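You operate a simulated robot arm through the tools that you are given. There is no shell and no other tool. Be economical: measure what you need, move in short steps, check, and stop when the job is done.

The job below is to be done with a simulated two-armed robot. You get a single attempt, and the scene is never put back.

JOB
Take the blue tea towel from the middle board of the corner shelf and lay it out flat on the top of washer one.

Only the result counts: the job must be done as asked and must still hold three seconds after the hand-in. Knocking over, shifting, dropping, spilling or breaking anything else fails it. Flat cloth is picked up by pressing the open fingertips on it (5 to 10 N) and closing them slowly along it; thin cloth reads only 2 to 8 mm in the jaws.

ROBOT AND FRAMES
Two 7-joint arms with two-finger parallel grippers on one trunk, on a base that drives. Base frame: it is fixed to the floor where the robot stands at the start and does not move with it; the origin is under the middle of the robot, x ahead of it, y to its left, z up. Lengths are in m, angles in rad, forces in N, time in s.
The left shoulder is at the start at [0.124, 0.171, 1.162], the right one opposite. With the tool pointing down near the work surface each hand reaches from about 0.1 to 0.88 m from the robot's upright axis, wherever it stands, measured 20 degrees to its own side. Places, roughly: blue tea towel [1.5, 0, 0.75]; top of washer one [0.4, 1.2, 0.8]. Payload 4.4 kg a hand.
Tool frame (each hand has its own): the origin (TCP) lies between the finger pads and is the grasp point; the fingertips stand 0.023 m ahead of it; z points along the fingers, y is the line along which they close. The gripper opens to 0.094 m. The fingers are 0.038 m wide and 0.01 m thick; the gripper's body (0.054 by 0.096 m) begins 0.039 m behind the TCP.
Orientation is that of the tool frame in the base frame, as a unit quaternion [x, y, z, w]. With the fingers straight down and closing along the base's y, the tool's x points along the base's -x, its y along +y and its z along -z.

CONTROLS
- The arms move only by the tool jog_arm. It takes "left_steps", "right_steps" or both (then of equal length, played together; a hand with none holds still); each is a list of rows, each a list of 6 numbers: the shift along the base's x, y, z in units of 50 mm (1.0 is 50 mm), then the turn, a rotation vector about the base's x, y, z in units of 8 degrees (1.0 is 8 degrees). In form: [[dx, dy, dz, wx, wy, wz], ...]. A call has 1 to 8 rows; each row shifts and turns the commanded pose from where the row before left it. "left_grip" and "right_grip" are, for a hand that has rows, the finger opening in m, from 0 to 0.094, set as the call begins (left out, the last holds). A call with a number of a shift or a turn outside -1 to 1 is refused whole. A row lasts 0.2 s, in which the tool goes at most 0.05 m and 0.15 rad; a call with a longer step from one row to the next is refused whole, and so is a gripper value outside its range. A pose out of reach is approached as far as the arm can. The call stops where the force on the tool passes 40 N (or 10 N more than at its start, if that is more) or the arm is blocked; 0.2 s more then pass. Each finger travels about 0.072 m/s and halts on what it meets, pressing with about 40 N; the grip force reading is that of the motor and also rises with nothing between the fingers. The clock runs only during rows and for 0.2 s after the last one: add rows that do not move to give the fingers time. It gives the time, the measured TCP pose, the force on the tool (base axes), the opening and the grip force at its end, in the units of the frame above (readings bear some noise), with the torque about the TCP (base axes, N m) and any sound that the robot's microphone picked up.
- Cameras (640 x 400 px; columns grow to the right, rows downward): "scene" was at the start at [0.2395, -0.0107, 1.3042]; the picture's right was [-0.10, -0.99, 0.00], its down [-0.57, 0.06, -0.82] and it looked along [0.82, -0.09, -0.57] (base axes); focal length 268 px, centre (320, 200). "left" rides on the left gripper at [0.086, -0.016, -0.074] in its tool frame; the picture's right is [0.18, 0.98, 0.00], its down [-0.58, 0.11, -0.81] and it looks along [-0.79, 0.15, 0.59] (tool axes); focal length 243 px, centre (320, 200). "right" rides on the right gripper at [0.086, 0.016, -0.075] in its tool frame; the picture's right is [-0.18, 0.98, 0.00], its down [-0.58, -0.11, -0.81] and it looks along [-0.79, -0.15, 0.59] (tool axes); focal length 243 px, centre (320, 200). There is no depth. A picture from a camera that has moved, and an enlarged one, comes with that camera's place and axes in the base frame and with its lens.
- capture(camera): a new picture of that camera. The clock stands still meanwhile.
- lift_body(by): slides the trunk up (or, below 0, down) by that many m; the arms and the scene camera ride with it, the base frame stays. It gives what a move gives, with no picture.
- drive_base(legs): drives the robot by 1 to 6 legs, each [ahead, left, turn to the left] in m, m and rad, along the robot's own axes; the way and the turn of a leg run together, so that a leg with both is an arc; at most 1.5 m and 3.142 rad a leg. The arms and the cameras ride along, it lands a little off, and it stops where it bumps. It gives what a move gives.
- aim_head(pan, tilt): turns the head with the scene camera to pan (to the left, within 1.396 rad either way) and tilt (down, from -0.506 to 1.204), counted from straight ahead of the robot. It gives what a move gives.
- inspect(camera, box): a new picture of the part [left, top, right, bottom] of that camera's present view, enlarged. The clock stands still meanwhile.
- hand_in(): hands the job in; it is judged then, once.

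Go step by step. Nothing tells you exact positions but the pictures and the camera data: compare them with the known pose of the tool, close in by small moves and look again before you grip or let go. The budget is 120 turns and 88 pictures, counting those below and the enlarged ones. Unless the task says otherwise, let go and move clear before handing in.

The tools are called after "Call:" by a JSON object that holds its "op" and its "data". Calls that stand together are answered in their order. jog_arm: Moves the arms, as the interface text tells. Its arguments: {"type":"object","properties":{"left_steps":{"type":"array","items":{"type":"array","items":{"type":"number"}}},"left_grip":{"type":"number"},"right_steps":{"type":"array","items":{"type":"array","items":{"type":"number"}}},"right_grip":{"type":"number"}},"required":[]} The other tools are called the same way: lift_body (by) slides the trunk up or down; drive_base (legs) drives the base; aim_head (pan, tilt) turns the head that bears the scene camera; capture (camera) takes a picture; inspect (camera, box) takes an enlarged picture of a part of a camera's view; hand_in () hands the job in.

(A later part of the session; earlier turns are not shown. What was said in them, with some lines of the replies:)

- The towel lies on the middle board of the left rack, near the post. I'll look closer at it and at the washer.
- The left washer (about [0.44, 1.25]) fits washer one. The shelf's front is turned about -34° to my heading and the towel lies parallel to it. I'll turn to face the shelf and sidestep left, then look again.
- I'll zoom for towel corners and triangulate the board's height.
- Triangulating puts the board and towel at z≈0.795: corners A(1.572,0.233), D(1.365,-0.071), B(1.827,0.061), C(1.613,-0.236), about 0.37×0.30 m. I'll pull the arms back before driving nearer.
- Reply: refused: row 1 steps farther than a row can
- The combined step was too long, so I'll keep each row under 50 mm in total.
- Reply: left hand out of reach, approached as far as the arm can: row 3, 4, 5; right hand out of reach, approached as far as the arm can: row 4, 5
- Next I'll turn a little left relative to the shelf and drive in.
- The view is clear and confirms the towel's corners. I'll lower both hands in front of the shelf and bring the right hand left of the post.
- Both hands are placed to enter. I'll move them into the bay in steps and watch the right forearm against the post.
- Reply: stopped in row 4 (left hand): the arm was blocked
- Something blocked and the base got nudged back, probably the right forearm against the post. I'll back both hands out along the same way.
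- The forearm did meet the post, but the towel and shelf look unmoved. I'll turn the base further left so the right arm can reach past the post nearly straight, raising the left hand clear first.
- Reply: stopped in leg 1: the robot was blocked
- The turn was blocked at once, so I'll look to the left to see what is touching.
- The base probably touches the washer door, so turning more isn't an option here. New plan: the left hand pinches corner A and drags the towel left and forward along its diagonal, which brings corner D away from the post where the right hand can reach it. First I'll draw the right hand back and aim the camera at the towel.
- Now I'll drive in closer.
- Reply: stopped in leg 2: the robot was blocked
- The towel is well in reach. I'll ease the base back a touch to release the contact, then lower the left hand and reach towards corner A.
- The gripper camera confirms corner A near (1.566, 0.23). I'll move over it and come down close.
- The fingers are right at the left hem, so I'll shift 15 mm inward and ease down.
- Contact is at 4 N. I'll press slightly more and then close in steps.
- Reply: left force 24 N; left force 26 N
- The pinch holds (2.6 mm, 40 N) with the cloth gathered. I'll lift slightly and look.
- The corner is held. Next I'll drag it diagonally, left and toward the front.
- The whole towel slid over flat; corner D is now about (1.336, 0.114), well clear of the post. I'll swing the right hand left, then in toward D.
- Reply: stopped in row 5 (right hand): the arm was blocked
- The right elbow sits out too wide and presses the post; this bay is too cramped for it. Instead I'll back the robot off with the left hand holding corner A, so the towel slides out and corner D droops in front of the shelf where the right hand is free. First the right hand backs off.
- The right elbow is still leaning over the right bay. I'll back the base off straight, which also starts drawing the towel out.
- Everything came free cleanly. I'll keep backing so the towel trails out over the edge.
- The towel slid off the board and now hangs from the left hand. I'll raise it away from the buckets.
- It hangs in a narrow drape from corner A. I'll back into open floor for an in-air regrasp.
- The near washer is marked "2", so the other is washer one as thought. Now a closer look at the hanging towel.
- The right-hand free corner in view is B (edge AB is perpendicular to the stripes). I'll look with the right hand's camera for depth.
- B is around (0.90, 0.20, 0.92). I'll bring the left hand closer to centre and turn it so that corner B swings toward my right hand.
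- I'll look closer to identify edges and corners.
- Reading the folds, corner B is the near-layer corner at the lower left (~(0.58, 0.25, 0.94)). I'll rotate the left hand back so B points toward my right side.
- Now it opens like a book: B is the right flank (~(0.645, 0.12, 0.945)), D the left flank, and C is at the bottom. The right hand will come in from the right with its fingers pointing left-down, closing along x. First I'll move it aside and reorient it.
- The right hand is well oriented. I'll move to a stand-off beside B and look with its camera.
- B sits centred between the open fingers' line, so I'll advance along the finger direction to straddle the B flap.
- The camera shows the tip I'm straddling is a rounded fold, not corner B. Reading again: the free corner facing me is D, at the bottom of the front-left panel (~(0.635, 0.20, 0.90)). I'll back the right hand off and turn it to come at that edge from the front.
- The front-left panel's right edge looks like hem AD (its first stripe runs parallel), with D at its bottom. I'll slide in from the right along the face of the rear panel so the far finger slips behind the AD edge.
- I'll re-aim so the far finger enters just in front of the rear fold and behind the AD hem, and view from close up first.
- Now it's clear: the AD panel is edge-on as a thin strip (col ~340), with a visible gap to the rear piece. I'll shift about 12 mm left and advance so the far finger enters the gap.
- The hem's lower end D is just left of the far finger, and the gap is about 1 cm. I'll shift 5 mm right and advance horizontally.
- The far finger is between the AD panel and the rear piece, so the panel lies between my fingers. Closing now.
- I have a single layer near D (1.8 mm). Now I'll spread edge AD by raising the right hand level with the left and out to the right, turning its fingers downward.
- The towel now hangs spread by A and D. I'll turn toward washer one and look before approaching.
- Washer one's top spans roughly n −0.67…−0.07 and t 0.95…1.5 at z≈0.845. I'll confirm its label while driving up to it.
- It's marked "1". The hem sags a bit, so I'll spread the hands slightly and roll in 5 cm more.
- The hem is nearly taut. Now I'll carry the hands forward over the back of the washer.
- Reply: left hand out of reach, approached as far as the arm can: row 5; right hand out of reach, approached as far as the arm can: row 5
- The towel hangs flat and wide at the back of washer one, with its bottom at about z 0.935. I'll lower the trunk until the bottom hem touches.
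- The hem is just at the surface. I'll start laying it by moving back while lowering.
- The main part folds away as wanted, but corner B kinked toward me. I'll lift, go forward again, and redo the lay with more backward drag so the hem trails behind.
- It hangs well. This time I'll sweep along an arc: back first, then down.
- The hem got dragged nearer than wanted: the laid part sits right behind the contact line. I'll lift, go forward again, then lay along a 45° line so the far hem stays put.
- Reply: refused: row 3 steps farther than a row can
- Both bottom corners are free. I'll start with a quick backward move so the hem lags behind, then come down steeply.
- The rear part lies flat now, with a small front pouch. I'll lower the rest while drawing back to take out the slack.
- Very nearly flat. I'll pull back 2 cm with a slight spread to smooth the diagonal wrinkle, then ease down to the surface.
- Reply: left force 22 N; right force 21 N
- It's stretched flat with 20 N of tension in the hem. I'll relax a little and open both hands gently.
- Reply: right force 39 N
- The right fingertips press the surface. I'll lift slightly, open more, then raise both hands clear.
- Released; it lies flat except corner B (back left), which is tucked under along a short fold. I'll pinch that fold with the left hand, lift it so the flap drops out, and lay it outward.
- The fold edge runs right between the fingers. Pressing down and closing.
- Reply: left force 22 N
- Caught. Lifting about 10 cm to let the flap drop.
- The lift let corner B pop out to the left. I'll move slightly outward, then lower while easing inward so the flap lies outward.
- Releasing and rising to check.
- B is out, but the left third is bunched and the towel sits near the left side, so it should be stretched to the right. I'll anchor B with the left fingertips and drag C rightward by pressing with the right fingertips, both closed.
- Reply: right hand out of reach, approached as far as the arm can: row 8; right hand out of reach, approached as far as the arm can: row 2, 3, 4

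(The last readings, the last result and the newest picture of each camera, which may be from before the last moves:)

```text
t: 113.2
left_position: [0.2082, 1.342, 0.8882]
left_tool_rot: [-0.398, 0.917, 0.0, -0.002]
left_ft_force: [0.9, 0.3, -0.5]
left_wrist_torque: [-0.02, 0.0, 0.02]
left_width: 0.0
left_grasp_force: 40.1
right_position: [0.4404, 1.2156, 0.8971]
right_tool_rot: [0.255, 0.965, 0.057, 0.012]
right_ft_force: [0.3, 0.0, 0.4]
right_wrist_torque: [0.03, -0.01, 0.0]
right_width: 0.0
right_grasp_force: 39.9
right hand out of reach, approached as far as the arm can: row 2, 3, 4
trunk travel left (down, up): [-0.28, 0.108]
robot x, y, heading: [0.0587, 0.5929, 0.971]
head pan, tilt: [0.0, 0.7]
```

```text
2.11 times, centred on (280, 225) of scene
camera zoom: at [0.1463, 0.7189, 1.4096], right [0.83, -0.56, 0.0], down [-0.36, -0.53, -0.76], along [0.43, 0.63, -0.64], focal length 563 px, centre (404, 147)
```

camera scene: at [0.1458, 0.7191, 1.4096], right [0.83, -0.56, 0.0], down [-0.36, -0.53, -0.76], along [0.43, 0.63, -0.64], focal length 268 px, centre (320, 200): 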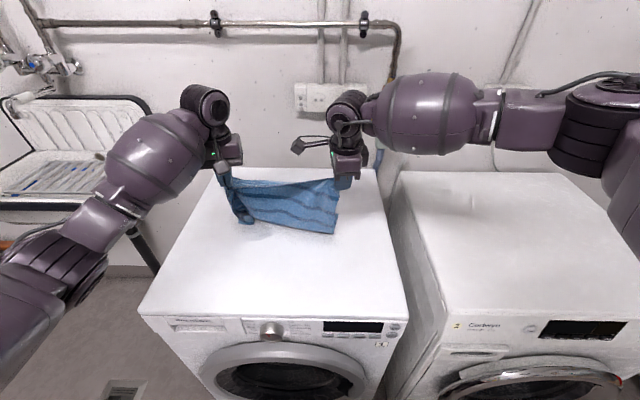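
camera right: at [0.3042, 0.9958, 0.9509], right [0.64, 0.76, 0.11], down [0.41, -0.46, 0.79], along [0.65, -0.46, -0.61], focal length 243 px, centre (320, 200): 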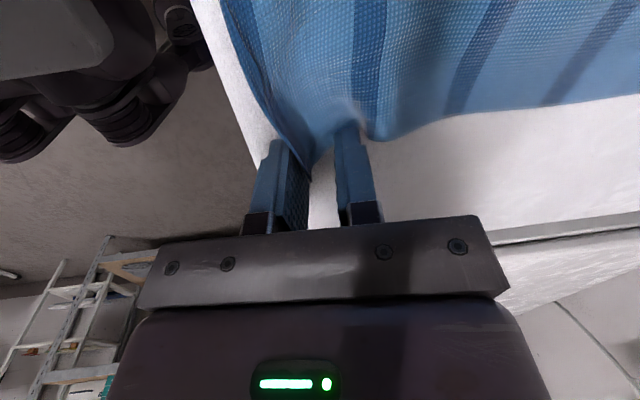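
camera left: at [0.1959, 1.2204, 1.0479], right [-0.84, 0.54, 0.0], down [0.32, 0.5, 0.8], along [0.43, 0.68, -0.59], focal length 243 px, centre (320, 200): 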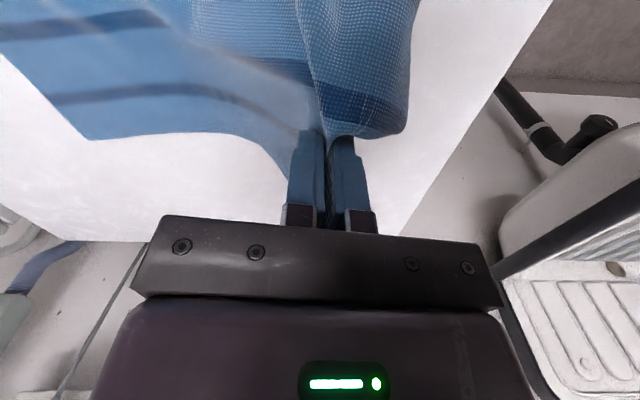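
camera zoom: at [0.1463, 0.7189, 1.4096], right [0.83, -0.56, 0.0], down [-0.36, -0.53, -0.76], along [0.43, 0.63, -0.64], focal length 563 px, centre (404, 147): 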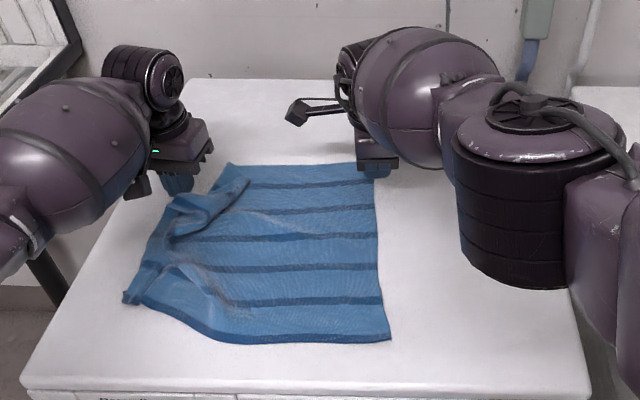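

The right hand is right at C's edge at its reach limit. I'll shift it slightly inward and press both down.

Call:
{"op": "jog_arm", "data": {"left_steps": [[-0.1, -0.16, 0, 0, 0, 0], [0, 0, -0.2, 0, 0, 0], [0, 0, -0.1, 0, 0, 0], [0, 0, 0, 0, 0, 0]], "right_steps": [[-0.45, 0.2, 0.1, 0, 0, 0], [0, -0.05, -0.3, 0, 0, 0], [0, 0, -0.2, 0, 0, 0], [0, 0, 0, 0, 0, 0]]}}

```text
t: 114.1
left_position: [0.2016, 1.3336, 0.8751]
left_tool_rot: [-0.398, 0.918, 0.0, -0.001]
left_ft_force: [0.5, 0.4, 0.8]
left_wrist_torque: [-0.01, -0.01, -0.01]
left_width: 0.0001
left_grasp_force: 40.3
right_position: [0.4066, 1.2112, 0.876]
right_tool_rot: [0.25, 0.967, 0.057, 0.011]
right_ft_force: [0.1, -5.4, 24.6]
right_wrist_torque: [-0.4, -0.19, -0.03]
right_width: 0.0003
right_grasp_force: 40.2
right hand out of reach, approached as far as the arm can: row 1, 3
trunk travel left (down, up): [-0.28, 0.108]
robot x, y, heading: [0.0594, 0.5892, 0.974]
head pan, tilt: [0.0, 0.7]
stopped in row 4 (right hand): the force on the tool passed its limit at 42 N (the readings are from after the stop); the commanded pose is now the measured one
```

Call:
{"op": "jog_arm", "data": {"left_steps": [[0, 0, -0.08, 0, 0, 0], [0, 0, -0.04, 0, 0, 0], [0, 0, 0, 0, 0, 0]], "right_steps": [[0, 0, 0.01, 0, 0, 0], [0, 0, 0, 0, 0, 0], [0, 0, 0, 0, 0, 0]]}}

```text
t: 114.9
left_position: [0.2002, 1.3343, 0.8748]
left_tool_rot: [-0.398, 0.917, 0.002, 0.001]
left_ft_force: [-1.5, 1.8, 34.2]
left_wrist_torque: [-0.38, 0.53, -0.1]
left_width: 0.0
left_grasp_force: 40.4
right_position: [0.4073, 1.2063, 0.8759]
right_tool_rot: [0.249, 0.967, 0.059, 0.012]
right_ft_force: [0.5, 4.2, 19.6]
right_wrist_torque: [-0.15, -0.18, 0.05]
right_width: 0.0
right_grasp_force: 40.4
trunk travel left (down, up): [-0.28, 0.108]
robot x, y, heading: [0.0593, 0.59, 0.973]
head pan, tilt: [0.0, 0.7]
```

Both press well. Dragging the right hand rightward 5 cm now.

Call:
{"op": "jog_arm", "data": {"left_steps": [[0, 0, 0.02, 0, 0, 0], [0, 0, 0, 0, 0, 0], [0, 0, 0, 0, 0, 0], [0, 0, 0, 0, 0, 0], [0, 0, 0, 0, 0, 0]], "right_steps": [[0.2, -0.13, 0.01, 0, 0, 0], [0.2, -0.13, 0, 0, 0, 0], [0.2, -0.13, 0, 0, 0, 0], [0.2, -0.13, 0, 0, 0, 0], [0, 0, 0, 0, 0, 0]]}}

Call:
{"op": "inspect", "data": {"camera": "scene", "box": [150, 130, 410, 320]}}

```text
t: 116.1
left_position: [0.202, 1.3341, 0.8738]
left_tool_rot: [-0.397, 0.918, 0.001, 0.001]
left_ft_force: [-0.7, 7.7, 36.7]
left_wrist_torque: [-0.28, 0.57, -0.1]
left_width: 0.0
left_grasp_force: 39.9
right_position: [0.4482, 1.1798, 0.8755]
right_tool_rot: [0.248, 0.967, 0.058, 0.013]
right_ft_force: [-1.3, 3.5, 24.3]
right_wrist_torque: [-0.16, -0.15, 0.01]
right_width: 0.0
right_grasp_force: 40.2
trunk travel left (down, up): [-0.28, 0.108]
robot x, y, heading: [0.0593, 0.5886, 0.969]
head pan, tilt: [0.0, 0.7]
```

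```text
2.11 times, centred on (280, 225) of scene
camera zoom: at [0.1437, 0.715, 1.4104], right [0.83, -0.56, 0.0], down [-0.36, -0.53, -0.77], along [0.43, 0.63, -0.64], focal length 563 px, centre (404, 147)
```

zoom: 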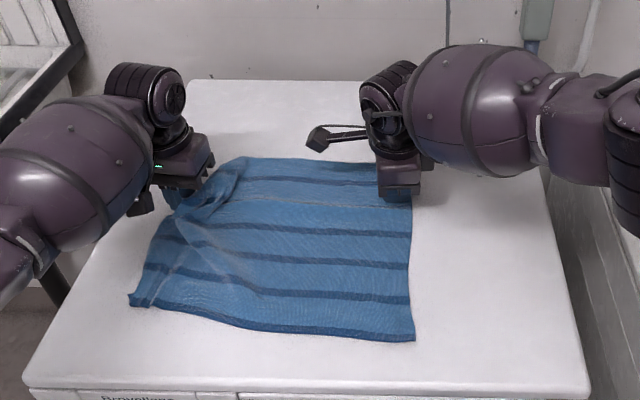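

It's working: the bunching shrinks. I'll drag 4 cm more.

Call:
{"op": "jog_arm", "data": {"left_steps": [[0, 0, 0, 0, 0, 0], [0, 0, 0, 0, 0, 0], [0, 0, 0, 0, 0, 0], [0, 0, 0, 0, 0, 0], [0, 0, 0, 0, 0, 0]], "right_steps": [[0.17, -0.11, 0, 0, 0, 0], [0.17, -0.11, 0, 0, 0, 0], [0.17, -0.11, 0, 0, 0, 0], [0.17, -0.11, 0, 0, 0, 0], [0, 0, 0, 0, 0, 0]]}}

Call:
{"op": "inspect", "data": {"camera": "scene", "box": [150, 130, 410, 320]}}

```text
t: 117.3
left_position: [0.2015, 1.3335, 0.8749]
left_tool_rot: [-0.398, 0.917, 0.002, 0.001]
left_ft_force: [-1.5, 5.6, 38.7]
left_wrist_torque: [-0.33, 0.59, -0.09]
left_width: 0.0
left_grasp_force: 40.4
right_position: [0.4809, 1.1588, 0.8753]
right_tool_rot: [0.249, 0.967, 0.057, 0.012]
right_ft_force: [-5.1, 1.9, 20.0]
right_wrist_torque: [-0.19, -0.07, -0.01]
right_width: 0.0
right_grasp_force: 40.3
trunk travel left (down, up): [-0.28, 0.108]
robot x, y, heading: [0.0582, 0.591, 0.97]
head pan, tilt: [0.0, 0.7]
```

```text
2.11 times, centred on (280, 225) of scene
camera zoom: at [0.1435, 0.715, 1.4103], right [0.83, -0.56, 0.0], down [-0.36, -0.53, -0.77], along [0.43, 0.63, -0.64], focal length 563 px, centre (404, 147)
```

zoom: 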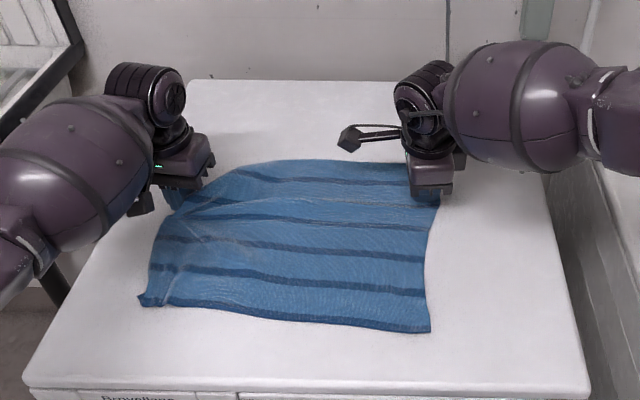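

Much smoother. Corner B still sits too far forward, so with C anchored I'll drag B backward 5 cm.

Call:
{"op": "jog_arm", "data": {"left_steps": [[0, 0, 0.03, 0, 0, 0], [0.13, 0.21, 0, 0, 0, 0], [0.13, 0.21, 0, 0, 0, 0], [0.13, 0.21, 0, 0, 0, 0], [0.13, 0.21, 0, 0, 0, 0], [0, 0, 0, 0, 0, 0]], "right_steps": [[0, 0, 0, 0, 0, 0], [0.05, -0.03, 0, 0, 0, 0], [0.05, -0.03, 0, 0, 0, 0], [0.05, -0.03, 0, 0, 0, 0], [0.05, -0.03, 0, 0, 0, 0], [0, 0, 0, 0, 0, 0]]}}

Call:
{"op": "inspect", "data": {"camera": "scene", "box": [150, 130, 410, 320]}}

```text
t: 118.7
left_position: [0.2279, 1.3743, 0.8733]
left_tool_rot: [-0.397, 0.918, 0.001, 0.001]
left_ft_force: [0.4, -7.8, 32.6]
left_wrist_torque: [-0.53, 0.46, 0.16]
left_width: 0.0
left_grasp_force: 40.2
right_position: [0.4902, 1.1522, 0.8749]
right_tool_rot: [0.249, 0.967, 0.057, 0.011]
right_ft_force: [-6.3, 4.3, 18.3]
right_wrist_torque: [-0.11, 0.01, -0.06]
right_width: 0.0
right_grasp_force: 40.1
trunk travel left (down, up): [-0.28, 0.108]
robot x, y, heading: [0.0588, 0.5916, 0.973]
head pan, tilt: [0.0, 0.7]
```

```text
2.11 times, centred on (280, 225) of scene
camera zoom: at [0.1436, 0.7145, 1.4103], right [0.83, -0.56, 0.0], down [-0.36, -0.53, -0.77], along [0.43, 0.63, -0.64], focal length 563 px, centre (404, 147)
```

zoom: 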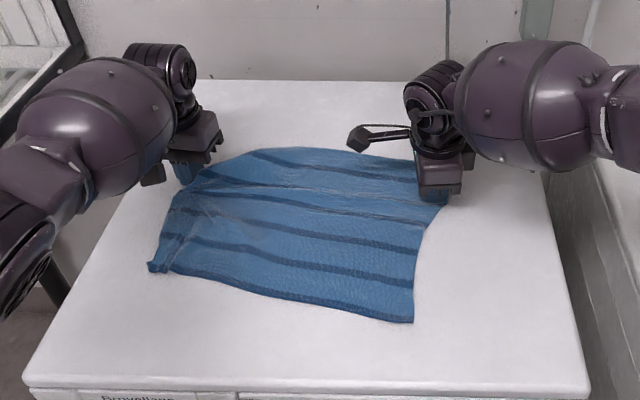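

Now I'll move the left fingertips to corner A and press there.

Call:
{"op": "jog_arm", "data": {"left_steps": [[0, 0, 0.7, 0, 0, 0], [-0.335, -0.615, 0, 0, 0, 0], [-0.335, -0.615, 0, 0, 0, 0], [-0.335, -0.615, 0, 0, 0, 0], [-0.335, -0.615, 0, 0, 0, 0], [0, 0, -0.5, 0, 0, 0], [0, 0, -0.1, 0, 0, 0], [0, 0, 0, 0, 0, 0]]}}

Call:
{"op": "jog_arm", "data": {"left_steps": [[0, 0, -0.05, 0, 0, 0], [0, 0, 0, 0, 0, 0]]}}

```text
t: 120.5
left_position: [0.1599, 1.2528, 0.8767]
left_tool_rot: [-0.398, 0.917, 0.0, -0.001]
left_ft_force: [0.9, 0.2, 1.1]
left_wrist_torque: [0.02, 0.02, -0.02]
left_width: 0.0
left_grasp_force: 40.0
right_position: [0.4917, 1.1537, 0.8744]
right_tool_rot: [0.249, 0.967, 0.057, 0.012]
right_ft_force: [5.4, -1.8, 31.5]
right_wrist_torque: [-0.4, -0.29, 0.02]
right_width: 0.0
right_grasp_force: 40.8
trunk travel left (down, up): [-0.28, 0.108]
robot x, y, heading: [0.0588, 0.5911, 0.974]
head pan, tilt: [0.0, 0.7]
```

```text
t: 121.1
left_position: [0.1619, 1.2526, 0.8751]
left_tool_rot: [-0.398, 0.918, 0.001, 0.0]
left_ft_force: [-1.1, -0.8, 11.5]
left_wrist_torque: [-0.01, 0.01, 0.05]
left_width: 0.0002
left_grasp_force: 39.6
right_position: [0.4898, 1.1537, 0.8755]
right_tool_rot: [0.249, 0.967, 0.057, 0.012]
right_ft_force: [5.7, 1.5, 27.5]
right_wrist_torque: [-0.24, -0.32, 0.04]
right_width: 0.0002
right_grasp_force: 39.8
trunk travel left (down, up): [-0.28, 0.108]
robot x, y, heading: [0.0553, 0.5932, 0.971]
head pan, tilt: [0.0, 0.7]
```

Contact is at 11 N. I'll drag A forward with a slight move to the left.

Call:
{"op": "jog_arm", "data": {"left_steps": [[-0.2, -0.23, -0.02, 0, 0, 0], [-0.2, -0.23, 0, 0, 0, 0], [-0.2, -0.23, 0, 0, 0, 0], [-0.2, -0.23, 0, 0, 0, 0], [-0.2, -0.23, 0, 0, 0, 0], [0, 0, 0, 0, 0, 0]]}}

Call:
{"op": "inspect", "data": {"camera": "scene", "box": [150, 130, 410, 320]}}

```text
t: 122.5
left_position: [0.1102, 1.1956, 0.8755]
left_tool_rot: [-0.398, 0.917, 0.001, 0.001]
left_ft_force: [4.2, 5.1, 30.7]
left_wrist_torque: [0.2, -0.12, -0.02]
left_width: 0.0
left_grasp_force: 40.2
right_position: [0.4904, 1.1527, 0.8758]
right_tool_rot: [0.249, 0.967, 0.058, 0.011]
right_ft_force: [1.8, 3.8, 25.4]
right_wrist_torque: [-0.22, -0.21, 0.06]
right_width: 0.0001
right_grasp_force: 40.4
trunk travel left (down, up): [-0.28, 0.108]
robot x, y, heading: [0.0551, 0.5871, 0.973]
head pan, tilt: [0.0, 0.7]
```

```text
2.11 times, centred on (280, 225) of scene
camera zoom: at [0.1447, 0.7158, 1.4102], right [0.83, -0.56, 0.0], down [-0.36, -0.53, -0.77], along [0.43, 0.63, -0.64], focal length 563 px, centre (404, 147)
```

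zoom: 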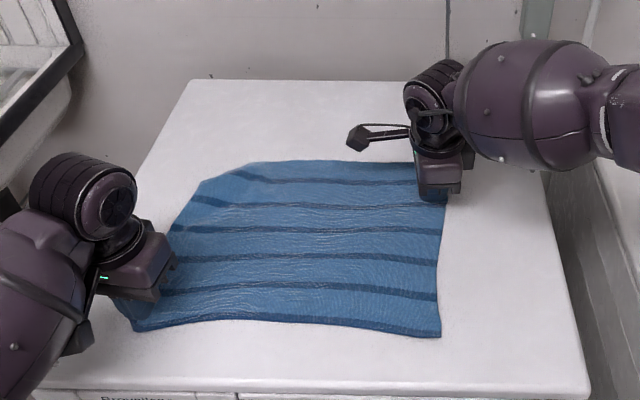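

The towel is smooth and spread, with only a small tuck at the back-left corner. I'll lift both hands straight up and clear.

Call:
{"op": "jog_arm", "data": {"left_steps": [[0, 0, 0.2, 0, 0, 0], [0, 0, 0.8, 0, 0, 0], [0, 0, 0.9, 0, 0, 0], [0, 0, 0.9, 0, 0, 0], [-0.5, 0.3, 0.5, 0, 0, 0], [0, 0, 0, 0, 0, 0]], "right_steps": [[0, 0, 0.2, 0, 0, 0], [0, 0, 0.8, 0, 0, 0], [0, 0, 0.9, 0, 0, 0], [0, 0, 0.9, 0, 0, 0], [0.5, -0.4, 0.5, 0, 0, 0], [0.5, -0.5, 0.2, 0, 0, 0]]}}

Call:
{"op": "inspect", "data": {"camera": "scene", "box": [150, 130, 410, 320]}}

```text
t: 123.9
left_position: [0.0863, 1.2095, 1.0378]
left_tool_rot: [-0.397, 0.918, -0.001, -0.002]
left_ft_force: [0.6, -0.1, 0.3]
left_wrist_torque: [0.02, 0.03, 0.0]
left_width: 0.0002
left_grasp_force: 40.0
right_position: [0.5419, 1.1096, 1.0468]
right_tool_rot: [0.249, 0.967, 0.056, 0.011]
right_ft_force: [0.4, -0.2, 1.1]
right_wrist_torque: [0.0, 0.01, -0.01]
right_width: 0.0
right_grasp_force: 40.1
trunk travel left (down, up): [-0.28, 0.108]
robot x, y, heading: [0.0574, 0.5901, 0.973]
head pan, tilt: [0.0, 0.7]
```

```text
2.11 times, centred on (280, 225) of scene
camera zoom: at [0.147, 0.7184, 1.4095], right [0.83, -0.56, 0.0], down [-0.36, -0.53, -0.77], along [0.43, 0.63, -0.64], focal length 563 px, centre (404, 147)
```

zoom: 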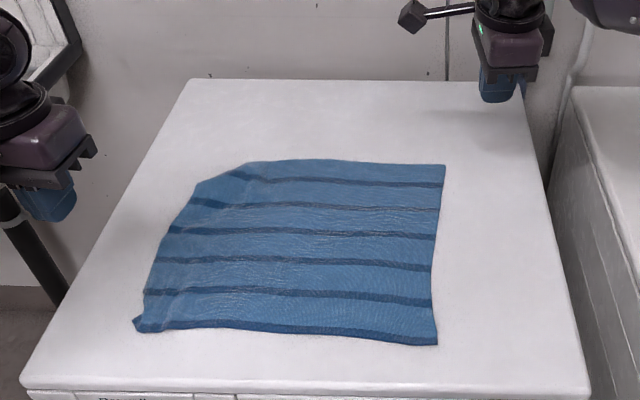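

The towel lies flat on washer one. I'll back the robot away and then hand in.

Call:
{"op": "drive_base", "data": {"legs": [[-0.25, 0, 0]]}}

Call:
{"op": "capture", "data": {"camera": "scene"}}

```text
t: 125.7
left_position: [-0.0545, 1.0059, 1.0374]
left_tool_rot: [-0.398, 0.918, -0.001, 0.0]
left_ft_force: [-0.4, 0.1, -0.5]
left_wrist_torque: [-0.01, -0.02, -0.02]
left_width: 0.0002
left_grasp_force: 40.5
right_position: [0.4022, 0.9039, 1.0471]
right_tool_rot: [0.25, 0.967, 0.056, 0.011]
right_ft_force: [-0.3, -0.3, -0.1]
right_wrist_torque: [-0.03, -0.01, 0.05]
right_width: 0.0
right_grasp_force: 40.4
trunk travel left (down, up): [-0.28, 0.108]
robot x, y, heading: [-0.0856, 0.3849, 0.971]
head pan, tilt: [0.0, 0.7]
```

```text
2 pictures are left
camera scene: at [0.0054, 0.5134, 1.4097], right [0.83, -0.56, 0.0], down [-0.36, -0.53, -0.77], along [0.43, 0.63, -0.64], focal length 268 px, centre (320, 200)
```

scene: 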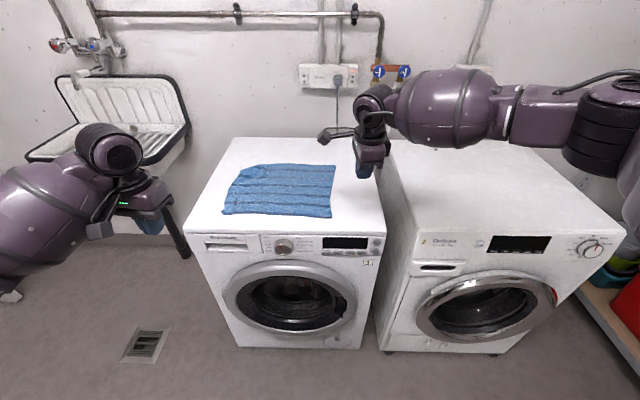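

The towel lies spread on washer one, nothing else in view is disturbed, and the hands are clear. Handing in.

Call:
{"op": "hand_in", "data": {}}

```text
The job is handed in.
```

The blue tea towel is on top of washer one, spread flat except for its back-left corner, where a patch about 7 by 9 cm is still folded under. I handed it in like that because another try at freeing the corner could have bunched the cloth again.

While I was reaching for the towel, the right arm pressed against the shelf post two or three times and the base touched something once. In the pictures nothing had moved or fallen, but I didn't look at the shelf again at the end.
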